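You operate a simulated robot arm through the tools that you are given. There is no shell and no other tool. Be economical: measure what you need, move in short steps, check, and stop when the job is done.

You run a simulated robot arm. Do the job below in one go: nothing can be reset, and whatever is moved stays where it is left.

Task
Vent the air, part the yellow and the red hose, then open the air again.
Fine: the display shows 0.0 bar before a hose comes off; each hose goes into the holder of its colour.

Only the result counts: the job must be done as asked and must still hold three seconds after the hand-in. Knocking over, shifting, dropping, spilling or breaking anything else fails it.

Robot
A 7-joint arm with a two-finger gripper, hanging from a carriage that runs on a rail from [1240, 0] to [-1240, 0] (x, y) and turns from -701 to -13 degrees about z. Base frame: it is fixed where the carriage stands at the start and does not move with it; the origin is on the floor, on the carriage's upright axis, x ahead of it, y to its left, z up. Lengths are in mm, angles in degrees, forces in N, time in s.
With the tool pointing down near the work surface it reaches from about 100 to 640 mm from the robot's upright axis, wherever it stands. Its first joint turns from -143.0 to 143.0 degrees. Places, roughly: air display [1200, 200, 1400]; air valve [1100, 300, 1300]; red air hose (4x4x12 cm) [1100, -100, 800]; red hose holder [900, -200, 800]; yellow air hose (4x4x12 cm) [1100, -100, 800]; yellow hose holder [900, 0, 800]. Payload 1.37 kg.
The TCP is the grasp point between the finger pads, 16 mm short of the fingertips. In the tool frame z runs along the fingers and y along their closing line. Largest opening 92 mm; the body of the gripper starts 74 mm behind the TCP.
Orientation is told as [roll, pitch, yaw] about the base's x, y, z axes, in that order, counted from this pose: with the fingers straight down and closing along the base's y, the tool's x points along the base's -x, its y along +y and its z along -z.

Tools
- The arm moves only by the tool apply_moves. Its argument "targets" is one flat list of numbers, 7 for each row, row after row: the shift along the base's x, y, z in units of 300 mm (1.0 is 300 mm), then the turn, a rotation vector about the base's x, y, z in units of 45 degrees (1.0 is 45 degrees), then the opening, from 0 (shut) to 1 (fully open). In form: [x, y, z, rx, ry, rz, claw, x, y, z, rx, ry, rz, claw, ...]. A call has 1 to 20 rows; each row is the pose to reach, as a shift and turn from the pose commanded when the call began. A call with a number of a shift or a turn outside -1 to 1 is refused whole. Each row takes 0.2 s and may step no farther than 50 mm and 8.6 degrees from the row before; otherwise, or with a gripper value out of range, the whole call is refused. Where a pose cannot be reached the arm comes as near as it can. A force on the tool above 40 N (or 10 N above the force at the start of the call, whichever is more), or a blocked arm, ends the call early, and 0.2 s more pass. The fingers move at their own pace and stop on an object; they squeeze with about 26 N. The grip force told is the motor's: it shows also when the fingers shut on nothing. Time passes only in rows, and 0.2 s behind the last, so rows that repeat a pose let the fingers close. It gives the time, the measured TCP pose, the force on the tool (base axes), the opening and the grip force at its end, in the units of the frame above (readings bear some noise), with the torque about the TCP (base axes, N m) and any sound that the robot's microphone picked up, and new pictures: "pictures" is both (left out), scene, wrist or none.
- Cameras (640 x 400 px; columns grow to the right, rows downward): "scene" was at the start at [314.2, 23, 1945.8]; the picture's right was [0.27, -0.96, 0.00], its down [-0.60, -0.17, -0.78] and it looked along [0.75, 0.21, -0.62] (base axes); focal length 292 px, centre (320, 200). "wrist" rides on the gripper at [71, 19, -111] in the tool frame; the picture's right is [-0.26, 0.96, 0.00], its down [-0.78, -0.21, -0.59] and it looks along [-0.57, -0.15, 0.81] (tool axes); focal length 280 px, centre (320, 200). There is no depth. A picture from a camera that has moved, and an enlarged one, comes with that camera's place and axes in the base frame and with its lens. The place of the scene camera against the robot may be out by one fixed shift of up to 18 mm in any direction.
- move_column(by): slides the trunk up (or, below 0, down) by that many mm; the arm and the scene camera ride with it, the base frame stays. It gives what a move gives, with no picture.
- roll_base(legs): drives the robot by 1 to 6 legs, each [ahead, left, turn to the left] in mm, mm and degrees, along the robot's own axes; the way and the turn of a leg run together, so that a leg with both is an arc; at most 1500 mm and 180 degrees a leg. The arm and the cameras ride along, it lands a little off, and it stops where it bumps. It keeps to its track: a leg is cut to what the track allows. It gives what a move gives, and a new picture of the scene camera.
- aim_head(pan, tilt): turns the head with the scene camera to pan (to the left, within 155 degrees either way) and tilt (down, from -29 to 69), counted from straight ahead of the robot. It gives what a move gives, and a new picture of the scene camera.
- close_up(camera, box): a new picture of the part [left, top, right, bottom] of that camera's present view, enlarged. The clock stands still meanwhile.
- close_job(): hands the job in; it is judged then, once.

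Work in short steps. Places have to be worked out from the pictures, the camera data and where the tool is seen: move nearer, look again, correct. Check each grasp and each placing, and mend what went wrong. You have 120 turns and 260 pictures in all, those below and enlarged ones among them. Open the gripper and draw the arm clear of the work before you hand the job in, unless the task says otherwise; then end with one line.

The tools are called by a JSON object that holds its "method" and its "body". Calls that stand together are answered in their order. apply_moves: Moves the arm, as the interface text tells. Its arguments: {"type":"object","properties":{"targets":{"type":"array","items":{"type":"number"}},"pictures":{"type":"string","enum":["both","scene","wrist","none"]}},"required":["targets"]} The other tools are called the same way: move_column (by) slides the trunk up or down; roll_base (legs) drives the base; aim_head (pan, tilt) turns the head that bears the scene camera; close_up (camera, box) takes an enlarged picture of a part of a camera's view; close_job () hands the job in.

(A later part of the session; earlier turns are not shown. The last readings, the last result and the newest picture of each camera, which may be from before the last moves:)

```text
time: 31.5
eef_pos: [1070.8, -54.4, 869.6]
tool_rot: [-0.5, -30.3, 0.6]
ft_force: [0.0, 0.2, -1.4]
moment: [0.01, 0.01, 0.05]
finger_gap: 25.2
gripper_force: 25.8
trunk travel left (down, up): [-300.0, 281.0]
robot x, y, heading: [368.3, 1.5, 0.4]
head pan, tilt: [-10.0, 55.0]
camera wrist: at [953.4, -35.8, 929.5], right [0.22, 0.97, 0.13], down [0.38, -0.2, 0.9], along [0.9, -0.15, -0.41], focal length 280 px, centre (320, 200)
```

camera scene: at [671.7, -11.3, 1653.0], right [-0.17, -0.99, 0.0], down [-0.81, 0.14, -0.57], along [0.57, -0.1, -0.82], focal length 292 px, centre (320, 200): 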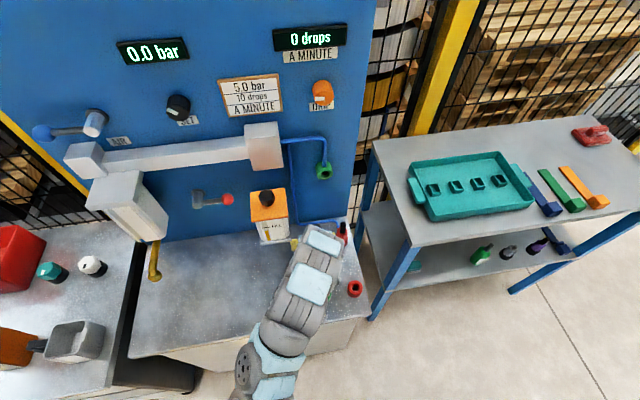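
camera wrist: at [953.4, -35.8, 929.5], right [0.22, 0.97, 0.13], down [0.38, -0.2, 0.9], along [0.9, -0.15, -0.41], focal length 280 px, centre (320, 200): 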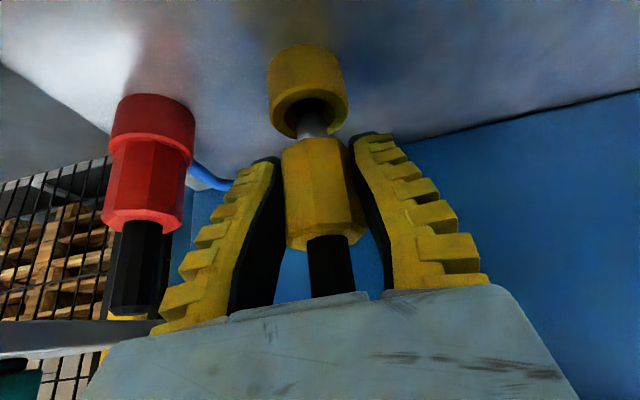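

The hose is coming out (plug visible). I lift to z≈985 and go toward the yellow holder at about (914, 28, top 815).

{"method": "apply_moves", "body": {"targets": [0, 0, 0.13, 0, 0, 0, 0.2, 0, 0, 0.26, 0, 0, 0, 0.2, 0, 0, 0.39, 0, 0, 0, 0.2, -0.12, 0.05, 0.39, 0, 0, 0, 0.2, -0.24, 0.1, 0.39, 0, 0, 0, 0.2, -0.34, 0.19, 0.39, 0, 0, 0, 0.2, -0.42, 0.28, 0.39, 0, 0, 0, 0.2], "pictures": "both"}}

```text
time: 32.8
eef_pos: [997.4, -35.1, 991.1]
tool_rot: [-1.3, -30.9, -0.5]
ft_force: [9.2, -18.2, 2.6]
moment: [0.17, -0.03, -0.49]
finger_gap: 25.0
gripper_force: 26.0
out of reach, approached as far as the arm can: row 6
trunk travel left (down, up): [-300.0, 281.0]
robot x, y, heading: [368.2, 0.0, 0.0]
head pan, tilt: [-10.0, 55.0]
stopped in row 6: the force on the tool passed its limit at 69 N (the readings are from after the stop); the commanded pose is now the measured one
camera scene: at [673.1, -14.3, 1653.6], right [-0.17, -0.98, 0.0], down [-0.81, 0.14, -0.58], along [0.57, -0.1, -0.82], focal length 292 px, centre (320, 200)
camera wrist: at [878.9, -11.8, 1048.8], right [0.25, 0.96, 0.11], down [0.36, -0.2, 0.91], along [0.9, -0.18, -0.4], focal length 280 px, centre (320, 200)
```

scene: 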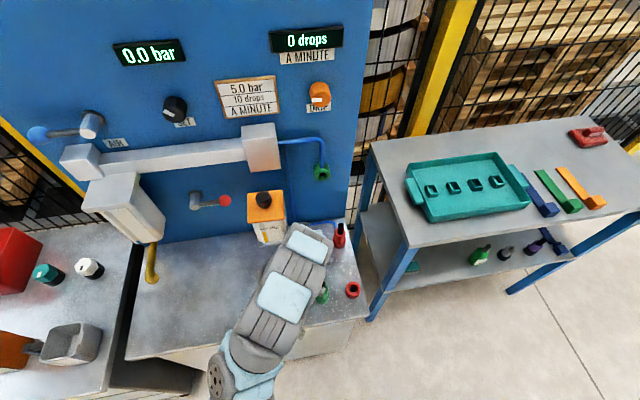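
wrist: 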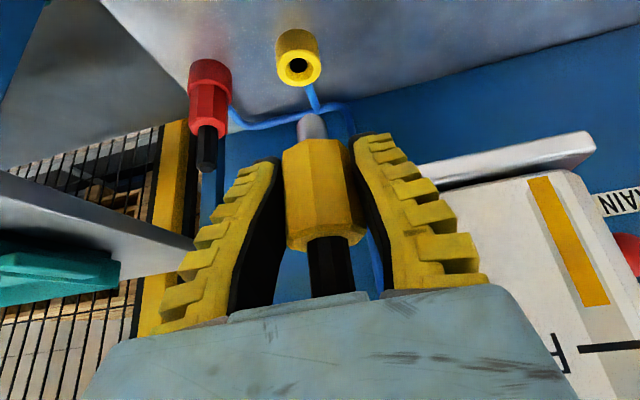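

The fold limit of the arm was hit (something on the hand pressed at about rel. radius 630). I go back to the known-good stretched pose, and will use the base and trunk to travel instead.

{"method": "apply_moves", "body": {"targets": [0.05, -0.03, 0, 0, 0, 0, 0.2, 0.12, -0.06, 0, 0, 0, 0, 0.2, 0.18, -0.065, 0, 0, 0, 0, 0.2], "pictures": "wrist"}}

{"method": "move_column", "body": {"by": 45}}

```text
time: 33.2
eef_pos: [1002.1, -35.2, 986.3]
tool_rot: [-0.8, -30.3, -0.3]
ft_force: [-24.9, 0.4, 10.2]
moment: [0.45, -0.25, 0.89]
finger_gap: 25.8
gripper_force: 25.7
trunk travel left (down, up): [-300.0, 281.0]
robot x, y, heading: [369.9, 6.0, -0.1]
head pan, tilt: [-10.0, 55.0]
stopped in row 2: the force on the tool passed its limit at 56 N (the readings are from after the stop); the commanded pose is now the measured one
camera wrist: at [885.2, -13.7, 1045.8], right [0.24, 0.96, 0.12], down [0.37, -0.21, 0.9], along [0.9, -0.17, -0.41], focal length 280 px, centre (320, 200)
```

wrist: 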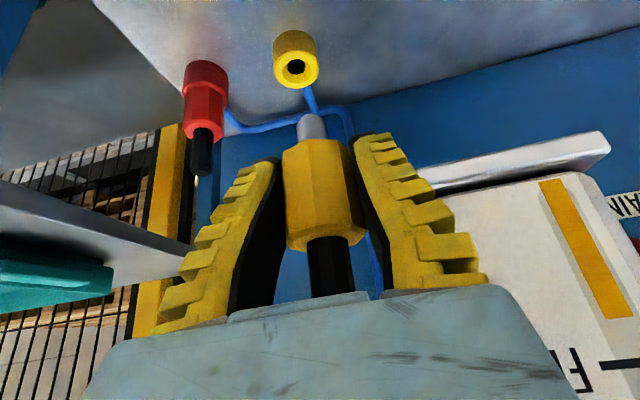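

```text
time: 34.1
eef_pos: [1007.9, -35.2, 1033.8]
tool_rot: [-0.8, -30.5, -0.2]
ft_force: [-0.7, -1.5, -0.8]
moment: [0.08, 0.01, -0.01]
finger_gap: 25.3
gripper_force: 26.2
trunk travel left (down, up): [-345.0, 236.0]
robot x, y, heading: [371.3, -1.8, 0.1]
head pan, tilt: [-10.0, 55.0]
```

The contact was with the lubricator on the +y side (finger side against it), not a fold limit. Force is ~0 now; I move 30 mm away in −y, then roll back.

{"method": "apply_moves", "body": {"targets": [0, -0.05, 0, 0, 0, 0, 0.2, 0, -0.1, 0, 0, 0, 0, 0.2], "pictures": "none"}}

{"method": "roll_base", "body": {"legs": [[-150, 0, 0]]}}

{"method": "close_up", "body": {"camera": "scene", "box": [160, 80, 480, 280]}}

```text
time: 34.7
eef_pos: [1008.8, -64.8, 1033.2]
tool_rot: [-1.0, -30.4, -0.1]
ft_force: [0.0, 0.5, -1.3]
moment: [-0.01, -0.01, 0.04]
finger_gap: 25.3
gripper_force: 26.3
trunk travel left (down, up): [-345.0, 236.0]
robot x, y, heading: [365.8, 5.9, 0.3]
head pan, tilt: [-10.0, 55.0]
```

```text
time: 36.0
eef_pos: [859.5, -65.5, 1031.2]
tool_rot: [-0.8, -30.4, -0.2]
ft_force: [-0.2, -0.4, -1.2]
moment: [-0.04, 0.03, -0.01]
finger_gap: 25.2
gripper_force: 26.2
trunk travel left (down, up): [-345.0, 236.0]
robot x, y, heading: [221.8, -4.1, 0.2]
head pan, tilt: [-10.0, 55.0]
camera scene: at [523.1, -11.9, 1698.0], right [-0.17, -0.99, 0.0], down [-0.81, 0.14, -0.57], along [0.57, -0.1, -0.82], focal length 292 px, centre (320, 200)
```

scene: 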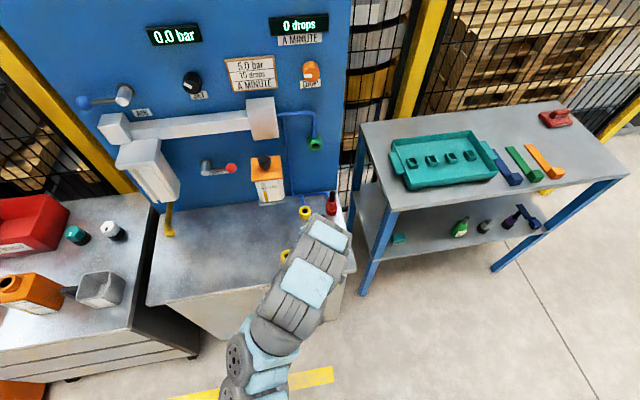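

```text
2.00 times, centred on (320, 180) of scene
camera zoom: at [523.1, -11.9, 1698.0], right [-0.17, -0.99, 0.0], down [-0.81, 0.14, -0.57], along [0.57, -0.1, -0.82], focal length 585 px, centre (320, 240)
```

zoom: 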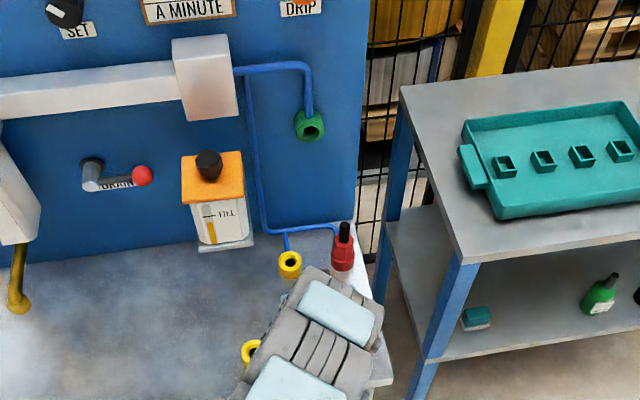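

Lubricator is unharmed. I move above the yellow holder, about (914, 28).

{"method": "apply_moves", "body": {"targets": [0.05, 0.1, 0, 0, 0, 0, 0.2, 0.1, 0.2, 0, 0, 0, 0, 0.2, 0.18, 0.31, 0, 0, 0, 0, 0.2, 0.18, 0.31, -0.1, 0, 0, 0, 0.2], "pictures": "wrist"}}

```text
time: 37.0
eef_pos: [913.5, 29.7, 1004.6]
tool_rot: [-0.8, -30.3, -0.2]
ft_force: [0.3, 0.8, -0.7]
moment: [-0.02, 0.02, 0.0]
finger_gap: 25.2
gripper_force: 25.8
trunk travel left (down, up): [-345.0, 236.0]
robot x, y, heading: [218.9, 2.6, 0.1]
head pan, tilt: [-10.0, 55.0]
camera wrist: at [795.6, 51.2, 1062.2], right [0.24, 0.96, 0.12], down [0.37, -0.2, 0.91], along [0.9, -0.17, -0.41], focal length 280 px, centre (320, 200)
```

wrist: 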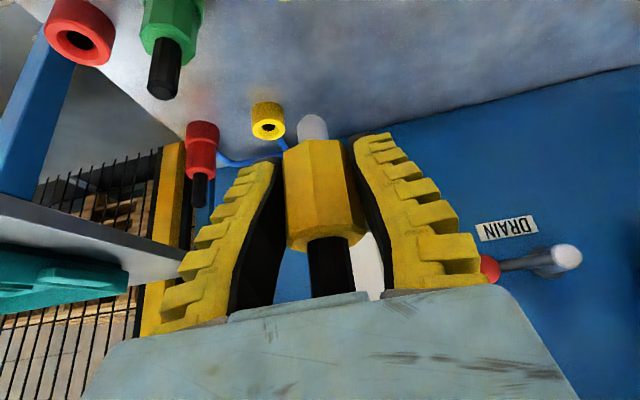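

The holder is just out of the view; I lower 55 mm so it can be seen beneath the plug.

{"method": "apply_moves", "body": {"targets": [0, 0, -0.1, 0, 0, 0, 0.2, 0, 0, -0.2, 0, 0, 0, 0.2], "pictures": "wrist"}}

```text
time: 37.6
eef_pos: [913.8, 29.3, 944.3]
tool_rot: [-0.8, -30.5, -0.3]
ft_force: [0.3, 0.7, -1.2]
moment: [0.01, -0.03, 0.0]
finger_gap: 25.5
gripper_force: 26.0
trunk travel left (down, up): [-345.0, 236.0]
robot x, y, heading: [224.5, 1.3, 0.3]
head pan, tilt: [-10.0, 55.0]
camera wrist: at [795.4, 51.0, 1002.3], right [0.24, 0.96, 0.12], down [0.37, -0.2, 0.91], along [0.9, -0.17, -0.41], focal length 280 px, centre (320, 200)
```

wrist: 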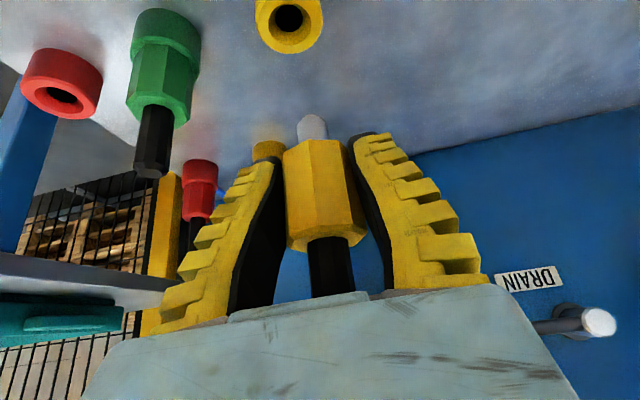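

Hole of the yellow holder is at about (911.5, 24, 815); plug tip at (913.5, 30, 900). I correct by (−2,−5) and lower to just above it.

{"method": "apply_moves", "body": {"targets": [-0.007, -0.018, -0.08, 0, 0, 0, 0.2, -0.007, -0.018, -0.16, 0, 0, 0, 0.2, -0.007, -0.018, -0.22, 0, 0, 0, 0.2], "pictures": "wrist"}}

{"method": "close_up", "body": {"camera": "wrist", "box": [240, 30, 400, 150]}}

```text
time: 38.4
eef_pos: [910.5, 23.3, 876.6]
tool_rot: [-0.9, -30.5, -0.2]
ft_force: [0.7, 0.4, -1.0]
moment: [0.0, 0.02, -0.01]
finger_gap: 25.3
gripper_force: 26.1
trunk travel left (down, up): [-345.0, 236.0]
robot x, y, heading: [218.4, -1.1, 0.2]
head pan, tilt: [-10.0, 55.0]
camera wrist: at [793.0, 44.5, 935.3], right [0.24, 0.96, 0.12], down [0.37, -0.2, 0.91], along [0.9, -0.17, -0.41], focal length 280 px, centre (320, 200)
```

wrist: 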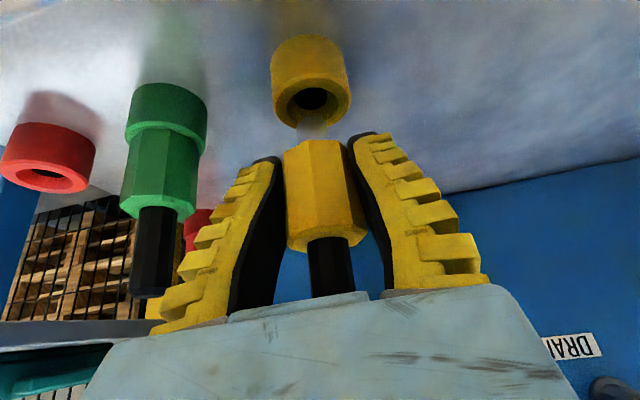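

```text
3.33 times, centred on (320, 90) of wrist
camera zoom: at [793.0, 44.5, 935.3], right [0.24, 0.96, 0.12], down [0.37, -0.2, 0.91], along [0.9, -0.17, -0.41], focal length 935 px, centre (320, 567)
```

zoom: 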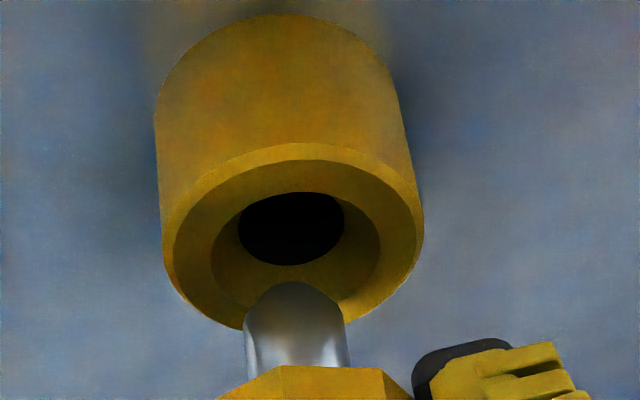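

Ring top is at ≈821 with the hole at about (911, 25); plug tip is at about (910.5, 24, 833). I lower in small steps with +1.5 mm in y.

{"method": "apply_moves", "body": {"targets": [0.002, 0.005, -0.02, 0, 0, 0, 0.2, 0.002, 0.005, -0.04, 0, 0, 0, 0.2, 0.002, 0.005, -0.06, 0, 0, 0, 0.2], "pictures": "wrist"}}

{"method": "close_up", "body": {"camera": "wrist", "box": [240, 30, 400, 150]}}

```text
time: 39.2
eef_pos: [910.8, 26.1, 859.6]
tool_rot: [-0.8, -30.5, -0.2]
ft_force: [-1.3, -0.7, 0.6]
moment: [-0.01, 0.03, 0.01]
finger_gap: 25.7
gripper_force: 25.9
trunk travel left (down, up): [-345.0, 236.0]
robot x, y, heading: [221.5, -0.3, 0.2]
head pan, tilt: [-10.0, 55.0]
camera wrist: at [793.5, 46.1, 917.9], right [0.24, 0.96, 0.12], down [0.37, -0.2, 0.91], along [0.9, -0.17, -0.41], focal length 280 px, centre (320, 200)
```

wrist: 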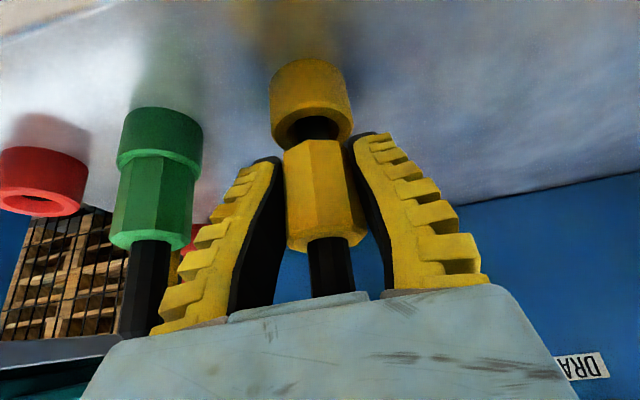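

```text
3.33 times, centred on (320, 90) of wrist
camera zoom: at [793.5, 46.1, 917.9], right [0.24, 0.96, 0.12], down [0.37, -0.2, 0.91], along [0.9, -0.17, -0.41], focal length 935 px, centre (320, 567)
```

zoom: 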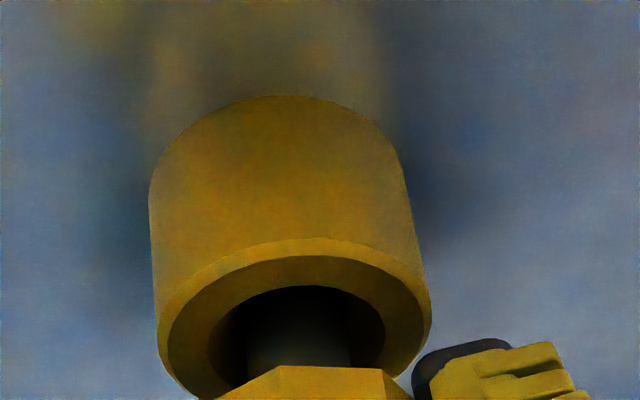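

The plug has entered the hole with no force. I press on down to the seat (TCP z≈841).

{"method": "apply_moves", "body": {"targets": [0, 0, -0.02, 0, 0, 0, 0.2, 0, 0, -0.04, 0, 0, 0, 0.2, 0, 0, -0.06, 0, 0, 0, 0.2, 0, 0, -0.075, 0, 0, 0, 0.2], "pictures": "wrist"}}

```text
time: 40.1
eef_pos: [911.7, 25.6, 844.8]
tool_rot: [-0.8, -30.8, -0.3]
ft_force: [-19.6, 1.5, 24.7]
moment: [0.06, 0.68, 0.03]
finger_gap: 29.1
gripper_force: 25.9
trunk travel left (down, up): [-345.0, 236.0]
robot x, y, heading: [222.5, 1.0, 0.4]
head pan, tilt: [-10.0, 55.0]
stopped in row 4: the force on the tool passed its limit at 47 N (the readings are from after the stop); the commanded pose is now the measured one
camera wrist: at [793.5, 46.9, 902.9], right [0.24, 0.96, 0.12], down [0.37, -0.21, 0.91], along [0.9, -0.17, -0.4], focal length 280 px, centre (320, 200)
```

wrist: 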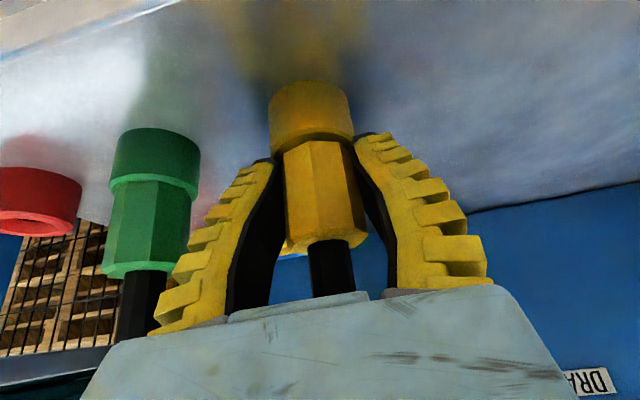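

Force stopped it at 844.8, nearly seated. I look closely at the joint.

{"method": "close_up", "body": {"camera": "wrist", "box": [80, 60, 400, 260]}}

```text
2.00 times, centred on (240, 160) of wrist
camera zoom: at [793.5, 46.9, 902.9], right [0.24, 0.96, 0.12], down [0.37, -0.21, 0.91], along [0.9, -0.17, -0.4], focal length 561 px, centre (480, 280)
```

zoom: 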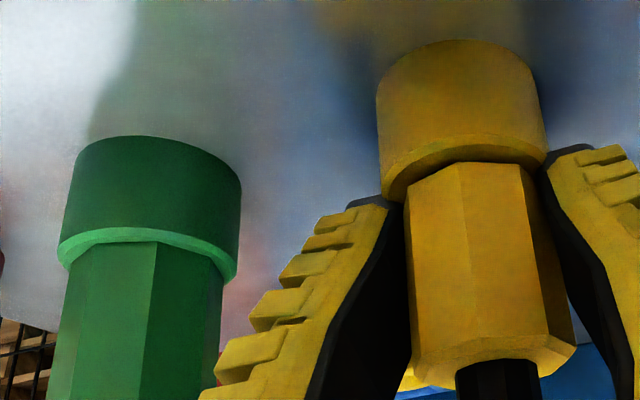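

It looks seated like the green one. I open and retreat along the tilt axis to check.

{"method": "apply_moves", "body": {"targets": [0, 0, 0, 0, 0, 0, 0.85, 0, 0, 0, 0, 0, 0, 0.85, 0, 0, 0, 0, 0, 0, 0.85, -0.055, 0, 0.095, 0, 0, 0, 0.85, -0.11, 0, 0.19, 0, 0, 0, 0.85, -0.16, 0, 0.28, 0, 0, 0, 0.85, -0.19, 0, 0.4, 0, 0, 0, 0.85], "pictures": "wrist"}}

{"method": "close_up", "body": {"camera": "wrist", "box": [120, 0, 440, 200]}}

```text
time: 41.7
eef_pos: [855.7, 25.1, 965.1]
tool_rot: [-0.8, -30.7, -0.2]
ft_force: [-0.6, 0.1, -0.5]
moment: [0.02, -0.01, -0.01]
finger_gap: 79.5
gripper_force: 0.7
trunk travel left (down, up): [-345.0, 236.0]
robot x, y, heading: [217.4, -2.9, 0.3]
head pan, tilt: [-10.0, 55.0]
camera wrist: at [737.7, 46.4, 1022.7], right [0.24, 0.96, 0.12], down [0.37, -0.2, 0.91], along [0.9, -0.17, -0.4], focal length 280 px, centre (320, 200)
```

wrist: 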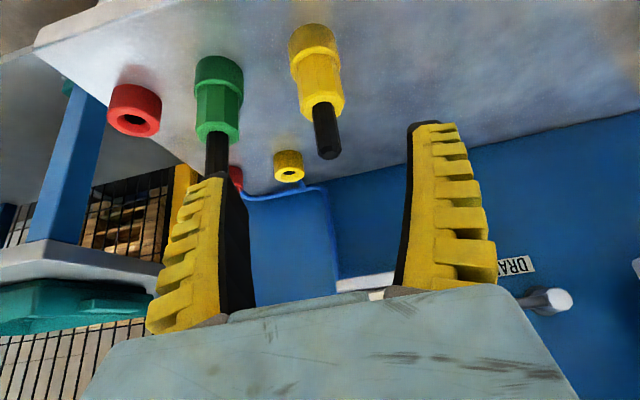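

```text
2.00 times, centred on (280, 100) of wrist
camera zoom: at [737.7, 46.4, 1022.7], right [0.24, 0.96, 0.12], down [0.37, -0.2, 0.91], along [0.9, -0.17, -0.4], focal length 561 px, centre (400, 400)
```

zoom: 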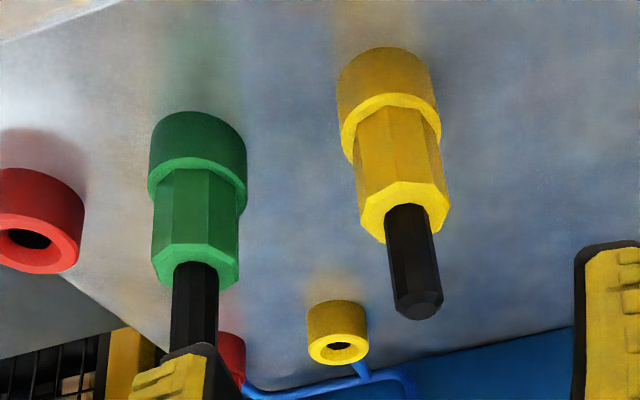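

Yellow is well seated. Next, the red hose: raise, shift to y≈-148, then roll ahead 150.

{"method": "apply_moves", "body": {"targets": [0, -0.05, 0.1, 0, 0, 0, 0.85, 0, -0.2, 0.1, 0, 0, 0, 0.85, 0, -0.36, 0.1, 0, 0, 0, 0.85, 0.03, -0.52, 0.1, 0, 0, 0, 0.85, 0.03, -0.577, 0.1, 0, 0, 0, 0.85], "pictures": "wrist"}}

{"method": "roll_base", "body": {"legs": [[150, 0, 0]]}}

{"method": "apply_moves", "body": {"targets": [0, 0, -0.05, 0, 0, 0, 0.85, 0, 0, -0.12, 0, 0, 0, 0.85], "pictures": "wrist"}}

```text
time: 42.9
eef_pos: [864.6, -148.6, 994.1]
tool_rot: [-0.8, -30.8, -0.2]
ft_force: [-0.7, -0.3, 1.1]
moment: [-0.03, 0.02, -0.01]
finger_gap: 79.5
gripper_force: 0.9
trunk travel left (down, up): [-345.0, 236.0]
robot x, y, heading: [221.8, 1.9, 0.2]
head pan, tilt: [-10.0, 55.0]
camera wrist: at [747.3, -127.3, 1053.1], right [0.24, 0.96, 0.12], down [0.37, -0.2, 0.91], along [0.9, -0.17, -0.4], focal length 280 px, centre (320, 200)
```

wrist: 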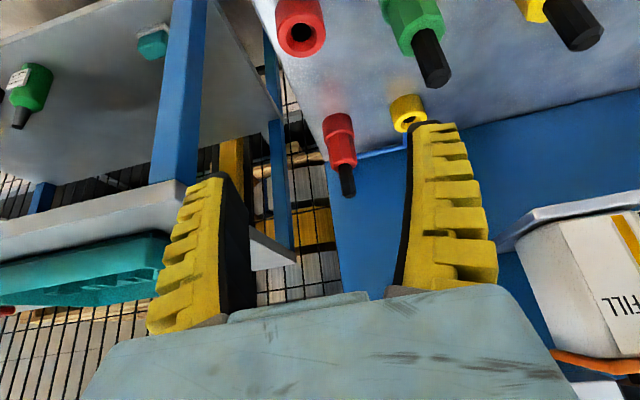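

```text
time: 44.2
eef_pos: [1013.9, -147.2, 996.5]
tool_rot: [-0.8, -30.8, -0.2]
ft_force: [0.4, -0.9, -0.9]
moment: [0.01, -0.01, 0.0]
finger_gap: 79.7
gripper_force: 1.3
trunk travel left (down, up): [-345.0, 236.0]
robot x, y, heading: [368.9, -2.1, 0.3]
head pan, tilt: [-10.0, 55.0]
camera scene: at [671.5, -11.8, 1698.1], right [-0.17, -0.99, 0.0], down [-0.81, 0.14, -0.57], along [0.57, -0.1, -0.82], focal length 292 px, centre (320, 200)
```

scene: 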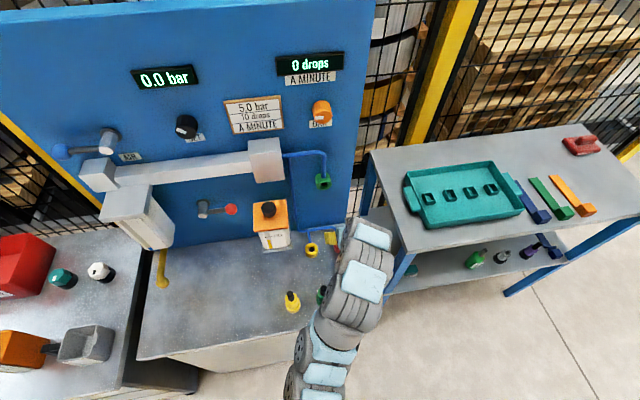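

```text
time: 44.8
eef_pos: [1014.0, -148.4, 959.0]
tool_rot: [-0.9, -30.8, -0.3]
ft_force: [0.1, -0.2, -0.2]
moment: [0.0, 0.0, 0.0]
finger_gap: 79.4
gripper_force: 0.9
trunk travel left (down, up): [-345.0, 236.0]
robot x, y, heading: [368.3, -2.8, 0.1]
head pan, tilt: [-10.0, 55.0]
camera wrist: at [895.9, -126.5, 1017.4], right [0.24, 0.96, 0.12], down [0.36, -0.2, 0.91], along [0.9, -0.17, -0.4], focal length 280 px, centre (320, 200)
```

wrist: 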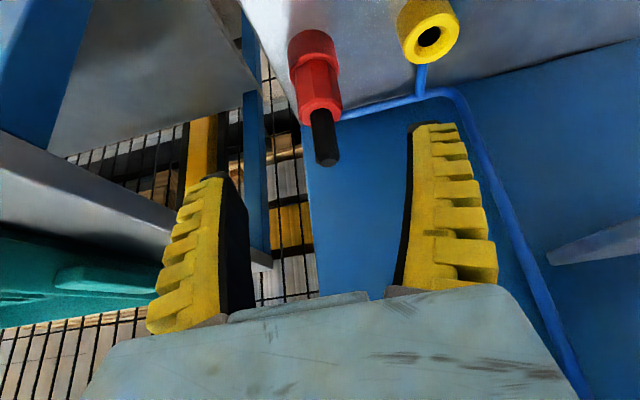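

Red hose at about (1071,-149), tip z≈910. I approach along the tilt axis to grasp height.

{"method": "apply_moves", "body": {"targets": [0.03, -0.002, -0.117, 0, 0, 0, 0.85, 0.085, -0.002, -0.21, 0, 0, 0, 0.85, 0.14, -0.002, -0.305, 0, 0, 0, 0.85, 0.19, -0.002, -0.393, 0, 0, 0, 0.85], "pictures": "wrist"}}

```text
time: 45.8
eef_pos: [1071.5, -148.9, 839.5]
tool_rot: [-0.9, -30.6, -0.3]
ft_force: [0.1, -0.1, -0.7]
moment: [0.01, 0.01, 0.02]
finger_gap: 79.5
gripper_force: 1.6
trunk travel left (down, up): [-345.0, 236.0]
robot x, y, heading: [368.1, -1.8, 0.0]
head pan, tilt: [-10.0, 55.0]
camera wrist: at [953.2, -126.4, 897.7], right [0.24, 0.96, 0.12], down [0.37, -0.21, 0.91], along [0.9, -0.17, -0.4], focal length 280 px, centre (320, 200)
```

wrist: 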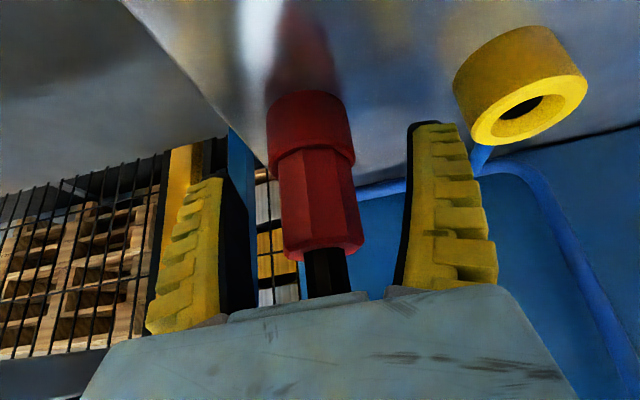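

Red hex is centred nearly as the yellow one was. I close and pull up gently.

{"method": "apply_moves", "body": {"targets": [0, 0, 0, 0, 0, 0, 0.2, 0, 0, 0, 0, 0, 0, 0.2, 0, 0, 0, 0, 0, 0, 0.2], "pictures": "none"}}

{"method": "apply_moves", "body": {"targets": [0, 0, 0.02, 0, 0, 0, 0.2, 0, 0, 0.04, 0, 0, 0, 0.2, 0, 0, 0.07, 0, 0, 0, 0.2, 0, 0, 0.1, 0, 0, 0, 0.2, 0, 0, 0.15, 0, 0, 0, 0.2], "pictures": "wrist"}}

```text
time: 46.6
eef_pos: [1071.2, -149.7, 841.1]
tool_rot: [-1.0, -30.8, -0.1]
ft_force: [-9.7, -2.7, 14.5]
moment: [-0.02, 0.16, 0.0]
finger_gap: 31.3
gripper_force: 27.7
trunk travel left (down, up): [-345.0, 236.0]
robot x, y, heading: [367.3, 0.3, 0.2]
head pan, tilt: [-10.0, 55.0]
```

```text
time: 47.8
eef_pos: [1069.9, -147.9, 887.3]
tool_rot: [-0.8, -30.7, -0.1]
ft_force: [-0.3, 0.4, -1.4]
moment: [0.04, -0.02, -0.02]
finger_gap: 25.7
gripper_force: 26.1
trunk travel left (down, up): [-345.0, 236.0]
robot x, y, heading: [371.2, -0.2, 0.3]
head pan, tilt: [-10.0, 55.0]
camera wrist: at [952.7, -126.9, 944.0], right [0.24, 0.96, 0.12], down [0.37, -0.21, 0.91], along [0.9, -0.17, -0.4], focal length 280 px, centre (320, 200)
```

wrist: 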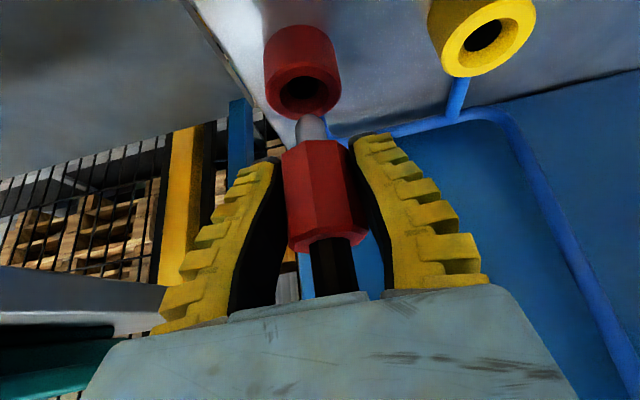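

Red is off. I lift clear and roll back 155.

{"method": "apply_moves", "body": {"targets": [0, 0, 0.13, 0, 0, 0, 0.2, 0, 0, 0.26, 0, 0, 0, 0.2], "pictures": "none"}}

{"method": "roll_base", "body": {"legs": [[-155, 0, 0]]}}

{"method": "apply_moves", "body": {"targets": [0, -0.03, -0.08, 0, 0, 0, 0.2], "pictures": "wrist"}}

```text
time: 48.4
eef_pos: [1071.8, -148.4, 966.2]
tool_rot: [-0.9, -30.8, -0.3]
ft_force: [-0.1, 0.7, -1.3]
moment: [-0.01, -0.06, -0.03]
finger_gap: 25.3
gripper_force: 26.8
trunk travel left (down, up): [-345.0, 236.0]
robot x, y, heading: [365.3, -0.8, 0.2]
head pan, tilt: [-10.0, 55.0]
```

```text
time: 49.8
eef_pos: [916.6, -149.3, 964.7]
tool_rot: [-0.8, -30.7, -0.2]
ft_force: [-0.3, 0.3, -0.8]
moment: [-0.01, 0.0, 0.01]
finger_gap: 25.5
gripper_force: 26.0
trunk travel left (down, up): [-345.0, 236.0]
robot x, y, heading: [213.5, 0.3, 0.3]
head pan, tilt: [-10.0, 55.0]
camera scene: at [516.6, -12.1, 1698.0], right [-0.17, -0.99, 0.0], down [-0.81, 0.14, -0.57], along [0.56, -0.1, -0.82], focal length 292 px, centre (320, 200)
```

scene: 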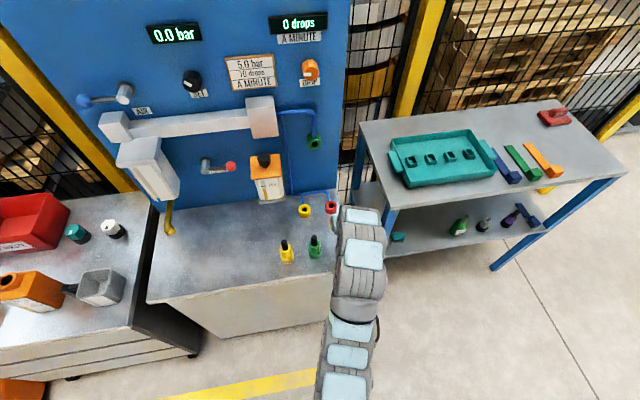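

```text
time: 50.2
eef_pos: [916.0, -157.2, 940.5]
tool_rot: [-0.8, -30.9, -0.4]
ft_force: [0.3, -0.4, -0.5]
moment: [-0.01, 0.01, 0.0]
finger_gap: 25.4
gripper_force: 26.6
trunk travel left (down, up): [-345.0, 236.0]
robot x, y, heading: [211.0, 0.9, 0.0]
head pan, tilt: [-10.0, 55.0]
camera wrist: at [797.9, -136.1, 997.9], right [0.24, 0.96, 0.12], down [0.37, -0.21, 0.91], along [0.9, -0.17, -0.4], focal length 280 px, centre (320, 200)
```

wrist: 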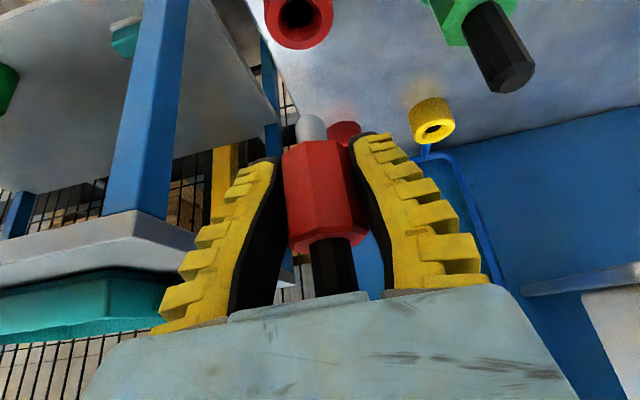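

Red hole is at about (910.5,-154.5). I correct by (−5.5,+2.7) and lower to just above it.

{"method": "apply_moves", "body": {"targets": [-0.018, 0.009, -0.07, 0, 0, 0, 0.2, -0.018, 0.009, -0.14, 0, 0, 0, 0.2, -0.018, 0.009, -0.21, 0, 0, 0, 0.2], "pictures": "wrist"}}

{"method": "close_up", "body": {"camera": "wrist", "box": [240, 30, 400, 150]}}

```text
time: 51.0
eef_pos: [911.4, -155.5, 876.0]
tool_rot: [-0.9, -30.8, -0.2]
ft_force: [1.4, -0.3, -1.7]
moment: [-0.02, -0.04, 0.0]
finger_gap: 25.3
gripper_force: 26.1
trunk travel left (down, up): [-345.0, 236.0]
robot x, y, heading: [213.3, 2.7, -0.0]
head pan, tilt: [-10.0, 55.0]
camera wrist: at [792.7, -134.4, 934.9], right [0.24, 0.96, 0.12], down [0.37, -0.2, 0.91], along [0.9, -0.17, -0.4], focal length 280 px, centre (320, 200)
```

wrist: 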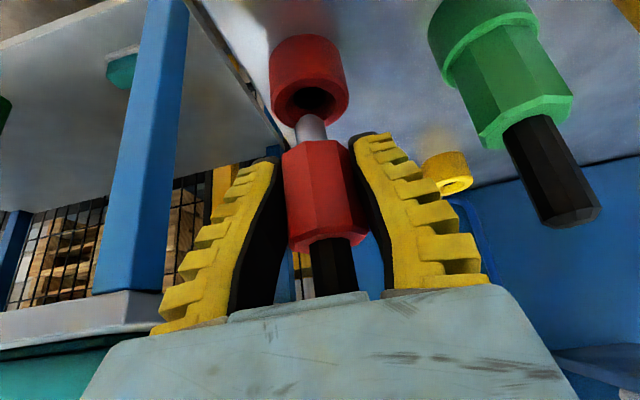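

```text
3.33 times, centred on (320, 90) of wrist
camera zoom: at [792.7, -134.4, 934.9], right [0.24, 0.96, 0.12], down [0.37, -0.2, 0.91], along [0.9, -0.17, -0.4], focal length 935 px, centre (320, 567)
```

zoom: 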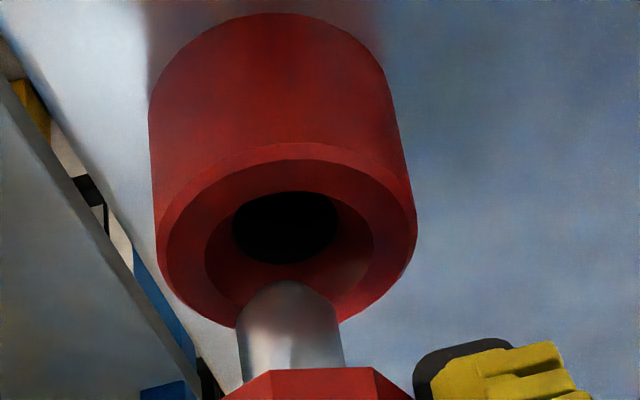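

Same relation as with the yellow one; I apply the same small y correction and lower to the seat.

{"method": "apply_moves", "body": {"targets": [0, 0.006, -0.02, 0, 0, 0, 0.2, 0, 0.006, -0.04, 0, 0, 0, 0.2, 0, 0.006, -0.06, 0, 0, 0, 0.2, 0, 0.006, -0.08, 0, 0, 0, 0.2, 0, 0.006, -0.1, 0, 0, 0, 0.2, 0, 0.006, -0.116, 0, 0, 0, 0.2, 0, 0.006, -0.125, 0, 0, 0, 0.2], "pictures": "wrist"}}

{"method": "close_up", "body": {"camera": "wrist", "box": [200, 60, 520, 260]}}

```text
time: 52.6
eef_pos: [911.6, -155.3, 845.2]
tool_rot: [-0.9, -31.1, -0.3]
ft_force: [-16.1, 2.0, 25.2]
moment: [0.07, 0.7, 0.01]
finger_gap: 27.8
gripper_force: 26.0
trunk travel left (down, up): [-345.0, 236.0]
robot x, y, heading: [211.0, -1.0, 0.1]
head pan, tilt: [-10.0, 55.0]
stopped in row 7: the force on the tool passed its limit at 44 N (the readings are from after the stop); the commanded pose is now the measured one
camera wrist: at [793.5, -132.9, 901.9], right [0.24, 0.96, 0.12], down [0.36, -0.2, 0.91], along [0.9, -0.17, -0.39], focal length 280 px, centre (320, 200)
```

wrist: 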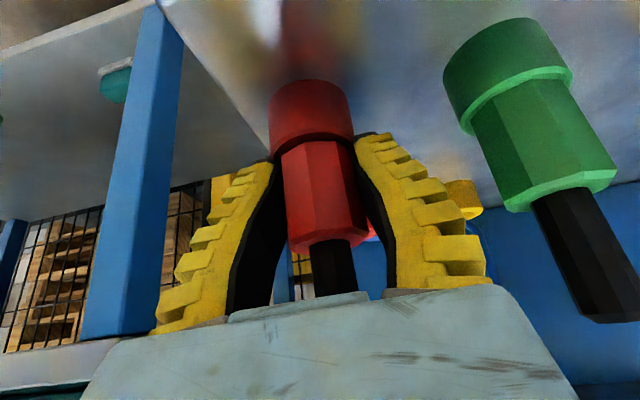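

```text
2.00 times, centred on (360, 160) of wrist
camera zoom: at [793.5, -132.9, 901.9], right [0.24, 0.96, 0.12], down [0.36, -0.2, 0.91], along [0.9, -0.17, -0.39], focal length 561 px, centre (240, 280)
```

zoom: 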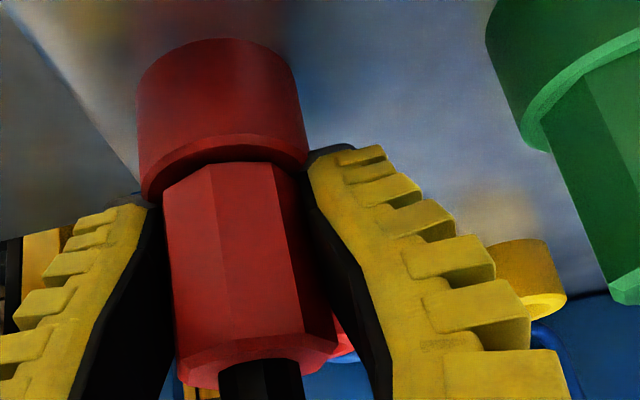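

Same end state as yellow. I open and retreat, then check.

{"method": "apply_moves", "body": {"targets": [0, 0, 0, 0, 0, 0, 0.85, 0, 0, 0, 0, 0, 0, 0.85, 0, 0, 0, 0, 0, 0, 0.85, -0.055, 0, 0.095, 0, 0, 0, 0.85, -0.11, 0, 0.19, 0, 0, 0, 0.85, -0.16, 0, 0.28, 0, 0, 0, 0.85, -0.19, 0, 0.4, 0, 0, 0, 0.85], "pictures": "none"}}

{"method": "close_up", "body": {"camera": "wrist", "box": [200, 0, 520, 200]}}

```text
time: 54.2
eef_pos: [854.1, -152.0, 963.8]
tool_rot: [-0.8, -31.1, -0.3]
ft_force: [-0.3, 0.4, 0.1]
moment: [0.01, -0.06, -0.02]
finger_gap: 79.7
gripper_force: 1.2
trunk travel left (down, up): [-345.0, 236.0]
robot x, y, heading: [215.5, 0.8, 0.0]
head pan, tilt: [-10.0, 55.0]
```

```text
2.00 times, centred on (360, 100) of wrist
camera zoom: at [736.5, -131.0, 1021.5], right [0.24, 0.96, 0.12], down [0.36, -0.2, 0.91], along [0.9, -0.17, -0.4], focal length 561 px, centre (240, 400)
```

zoom: 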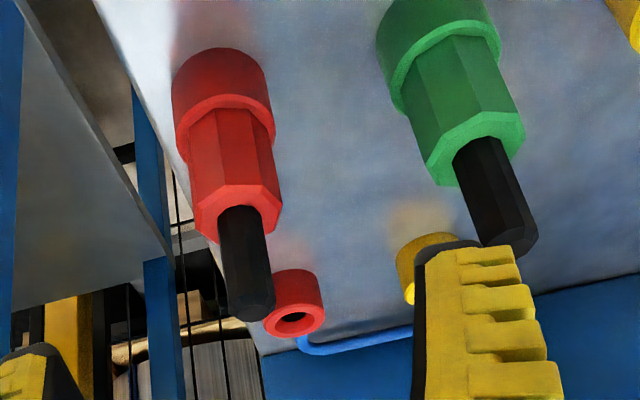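

Both hoses are seated in their holders. Now back to the AIR valve: raise the trunk 75, and bring the tool up to horizontal.

{"method": "move_column", "body": {"by": 75}}

{"method": "apply_moves", "body": {"targets": [0, 0.1, 0.1, 0, -0.16, 0, 0.7, 0, 0.2, 0.2, 0, -0.32, 0, 0.7, 0.05, 0.3, 0.3, 0, -0.48, 0, 0.7, 0.05, 0.4, 0.4, 0, -0.64, 0, 0.7, 0.05, 0.5, 0.5, 0, -0.8, 0, 0.7, 0.05, 0.6, 0.6, 0, -0.96, 0, 0.7], "pictures": "none"}}

{"method": "apply_moves", "body": {"targets": [0, 0.1, 0.1, 0, -0.16, 0, 0.7, 0.05, 0.22, 0.2, 0, -0.32, 0, 0.7, 0.1, 0.34, 0.25, 0, -0.35, 0, 0.7, 0.1, 0.48, 0.25, 0, -0.35, 0, 0.7], "pictures": "scene"}}

```text
time: 55.4
eef_pos: [855.4, -153.2, 1038.9]
tool_rot: [-0.8, -31.1, -0.3]
ft_force: [0.1, -0.9, -0.7]
moment: [-0.03, -0.01, -0.04]
finger_gap: 79.6
gripper_force: 1.2
trunk travel left (down, up): [-420.0, 161.0]
robot x, y, heading: [212.9, -0.5, -0.0]
head pan, tilt: [-10.0, 55.0]
```

```text
time: 56.8
eef_pos: [879.3, 17.2, 1158.5]
tool_rot: [-0.4, -73.0, -0.7]
ft_force: [0.7, 0.3, 0.0]
moment: [0.01, 0.06, 0.04]
finger_gap: 66.9
gripper_force: 2.0
out of reach, approached as far as the arm can: row 4, 5, 6
trunk travel left (down, up): [-420.0, 161.0]
robot x, y, heading: [214.4, -3.3, 0.3]
head pan, tilt: [-10.0, 55.0]
```

```text
time: 57.8
eef_pos: [908.6, 162.2, 1233.6]
tool_rot: [143.5, -89.7, -144.6]
ft_force: [0.3, -0.6, -0.3]
moment: [0.01, 0.01, 0.03]
finger_gap: 66.5
gripper_force: 1.7
trunk travel left (down, up): [-420.0, 161.0]
robot x, y, heading: [214.1, -1.7, 0.2]
head pan, tilt: [-10.0, 55.0]
camera scene: at [516.4, -12.3, 1773.1], right [-0.17, -0.99, 0.0], down [-0.81, 0.14, -0.57], along [0.57, -0.1, -0.82], focal length 292 px, centre (320, 200)
```

scene: 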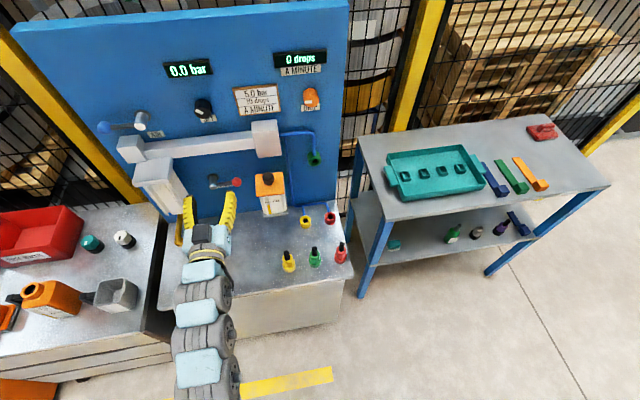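

Tool is horizontal. Now roll −90° in two calls while moving to in front of the ball (y≈398, z≈1293).

{"method": "apply_moves", "body": {"targets": [0, 0.1, 0.05, -0.16, 0, 0, 0.6, 0, 0.2, 0.1, -0.33, 0, 0, 0.6, 0, 0.3, 0.15, -0.5, 0, 0, 0.6, 0, 0.4, 0.2, -0.66, 0, 0, 0.6, 0, 0.5, 0.2, -0.83, 0, 0, 0.6, 0, 0.6, 0.2, -1, 0, 0, 0.6], "pictures": "none"}}

{"method": "apply_moves", "body": {"targets": [0, 0.05, 0, -0.16, 0, 0, 0.6, 0, 0.1, 0, -0.33, 0, 0, 0.6, 0, 0.15, 0, -0.5, 0, 0, 0.6, 0, 0.187, 0, -0.66, 0, 0, 0.6, 0, 0.187, 0, -0.83, 0, 0, 0.6, 0, 0.187, 0, -0.97, 0, 0, 0.6], "pictures": "wrist"}}

```text
time: 59.1
eef_pos: [908.1, 341.4, 1293.3]
tool_rot: [-91.0, -45.1, 90.1]
ft_force: [0.5, -0.4, 0.0]
moment: [0.01, 0.0, 0.05]
finger_gap: 58.0
gripper_force: 2.2
trunk travel left (down, up): [-420.0, 161.0]
robot x, y, heading: [211.4, -2.1, 0.3]
head pan, tilt: [-10.0, 55.0]
```

```text
time: 60.5
eef_pos: [907.7, 396.6, 1293.4]
tool_rot: [-91.0, -1.5, 90.0]
ft_force: [0.2, 0.8, 0.2]
moment: [0.01, -0.01, 0.0]
finger_gap: 58.0
gripper_force: 2.1
trunk travel left (down, up): [-420.0, 161.0]
robot x, y, heading: [212.6, -1.4, 0.2]
head pan, tilt: [-10.0, 55.0]
camera wrist: at [797.2, 327.2, 1269.1], right [0.02, 0.29, -0.96], down [-0.59, 0.77, 0.22], along [0.81, 0.56, 0.18], focal length 280 px, centre (320, 200)
```

wrist: 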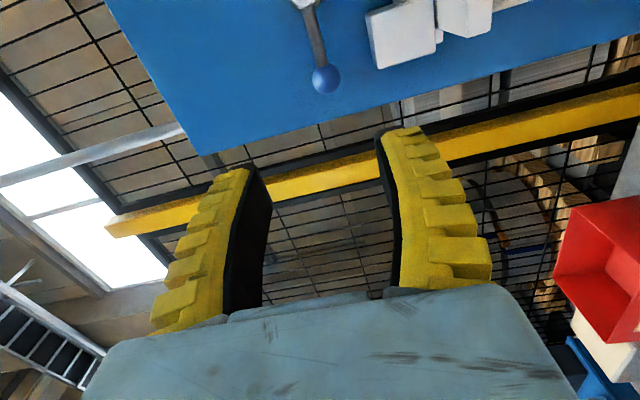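

Ball is about (1122, 397, 1290). I advance 165 mm and look again.

{"method": "apply_moves", "body": {"targets": [0.16, 0, 0, 0, 0, 0, 0.7, 0.32, 0, 0, 0, 0, 0, 0.7, 0.46, 0, 0, 0, 0, 0, 0.7, 0.56, 0, 0, 0, 0, 0, 0.7], "pictures": "wrist"}}

```text
time: 61.5
eef_pos: [1075.9, 397.8, 1293.9]
tool_rot: [-91.2, -1.6, 90.1]
ft_force: [-0.5, -0.1, 0.2]
moment: [0.01, -0.01, 0.0]
finger_gap: 66.7
gripper_force: 1.5
trunk travel left (down, up): [-420.0, 161.0]
robot x, y, heading: [212.4, -1.8, 0.0]
head pan, tilt: [-10.0, 55.0]
camera wrist: at [966.0, 327.5, 1269.7], right [0.02, 0.29, -0.96], down [-0.59, 0.77, 0.22], along [0.8, 0.57, 0.18], focal length 280 px, centre (320, 200)
```

wrist: 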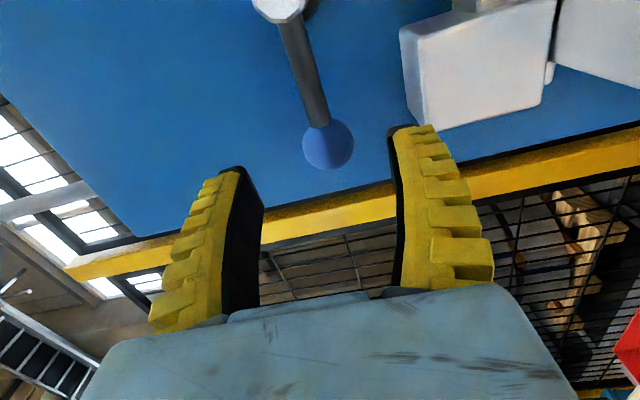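

Ball at about (1122,399,1288). I narrow the opening, advance 46 mm, and close.

{"method": "apply_moves", "body": {"targets": [0.04, 0.003, -0.017, 0, 0, 0, 0.55, 0.1, 0.003, -0.017, 0, 0, 0, 0.55, 0.153, 0.003, -0.017, 0, 0, 0, 0.55, 0.153, 0.003, -0.017, 0, 0, 0, 0.1, 0.153, 0.003, -0.017, 0, 0, 0, 0.1, 0.153, 0.003, -0.017, 0, 0, 0, 0.1], "pictures": "wrist"}}

```text
time: 63.0
eef_pos: [1123.9, 399.7, 1289.8]
tool_rot: [-91.3, -1.7, 90.2]
ft_force: [1.4, -1.3, 8.9]
moment: [0.08, -0.01, 0.32]
finger_gap: 25.4
gripper_force: 28.0
trunk travel left (down, up): [-420.0, 161.0]
robot x, y, heading: [209.1, -1.4, 0.2]
head pan, tilt: [-10.0, 55.0]
camera wrist: at [1013.0, 328.9, 1265.5], right [0.02, 0.29, -0.96], down [-0.59, 0.77, 0.22], along [0.8, 0.56, 0.19], focal length 280 px, centre (320, 200)
```

wrist: 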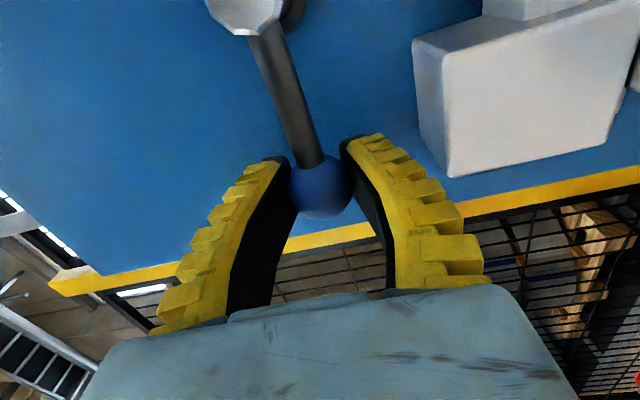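

Ball held. I swing it back up: first 45°.

{"method": "apply_moves", "body": {"targets": [0, -0.002, 0.034, 0.1667, 0, 0, 0.1, 0, -0.009, 0.067, 0.3333, 0, 0, 0.1, 0, -0.02, 0.099, 0.5, 0, 0, 0.1, 0, -0.035, 0.13, 0.6667, 0, 0, 0.1, 0, -0.054, 0.158, 0.8333, 0, 0, 0.1, 0, -0.076, 0.184, 1, 0, 0, 0.1], "pictures": "wrist"}}

```text
time: 64.3
eef_pos: [1123.3, 377.0, 1344.9]
tool_rot: [-91.3, -46.8, 90.3]
ft_force: [7.0, 10.6, 2.8]
moment: [0.3, -0.12, 0.17]
finger_gap: 22.8
gripper_force: 28.4
trunk travel left (down, up): [-420.0, 161.0]
robot x, y, heading: [212.2, 0.2, 0.1]
head pan, tilt: [-10.0, 55.0]
camera wrist: at [1012.6, 344.2, 1278.4], right [0.02, 0.88, -0.47], down [-0.6, 0.39, 0.7], along [0.8, 0.27, 0.53], focal length 280 px, centre (320, 200)
```

wrist: 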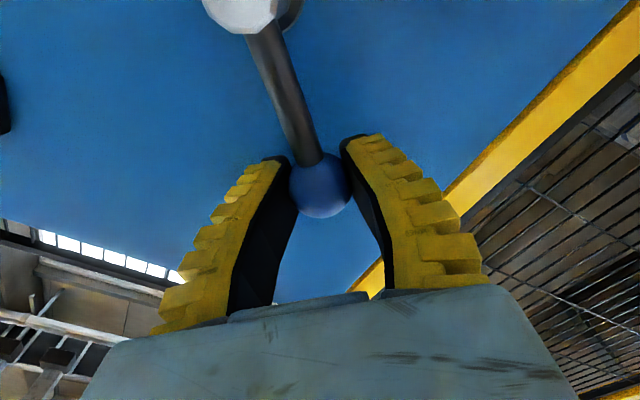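

Following well. The second 45° up to vertical.

{"method": "apply_moves", "body": {"targets": [0, -0.026, 0.022, 0.1667, 0, 0, 0.1, 0, -0.054, 0.041, 0.3333, 0, 0, 0.1, 0, -0.085, 0.056, 0.5, 0, 0, 0.1, 0, -0.117, 0.067, 0.6667, 0, 0, 0.1, 0, -0.15, 0.074, 0.8333, 0, 0, 0.1, 0, -0.184, 0.076, 1, 0, 0, 0.1]}}

```text
time: 65.8
eef_pos: [1123.4, 320.3, 1369.2]
tool_rot: [98.8, -88.2, -99.8]
ft_force: [-6.4, 1.3, 24.3]
moment: [0.09, -0.09, -0.01]
finger_gap: 22.9
gripper_force: 28.3
trunk travel left (down, up): [-420.0, 161.0]
robot x, y, heading: [215.8, 3.4, -0.0]
head pan, tilt: [-10.0, 55.0]
camera scene: at [517.1, -11.7, 1773.8], right [-0.17, -0.99, 0.0], down [-0.81, 0.14, -0.57], along [0.57, -0.1, -0.82], focal length 292 px, centre (320, 200)
camera wrist: at [1013.0, 344.2, 1298.2], right [0.02, 0.96, 0.29], down [-0.6, -0.22, 0.77], along [0.8, -0.19, 0.57], focal length 280 px, centre (320, 200)
```

scene: 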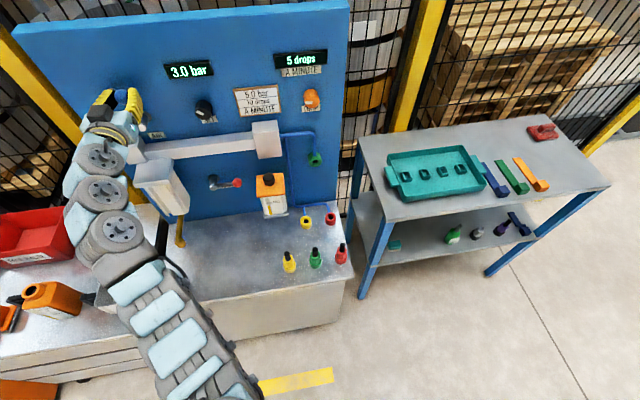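
wrist: 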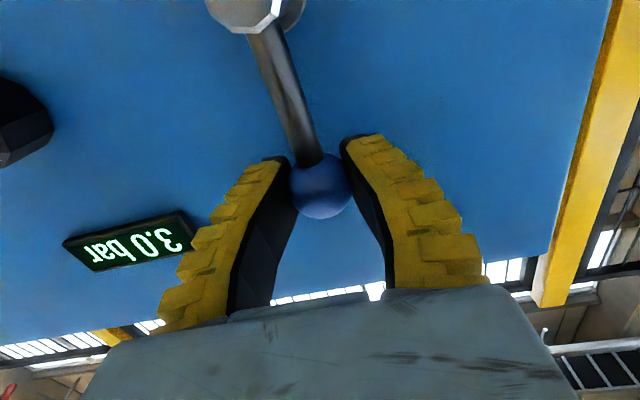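

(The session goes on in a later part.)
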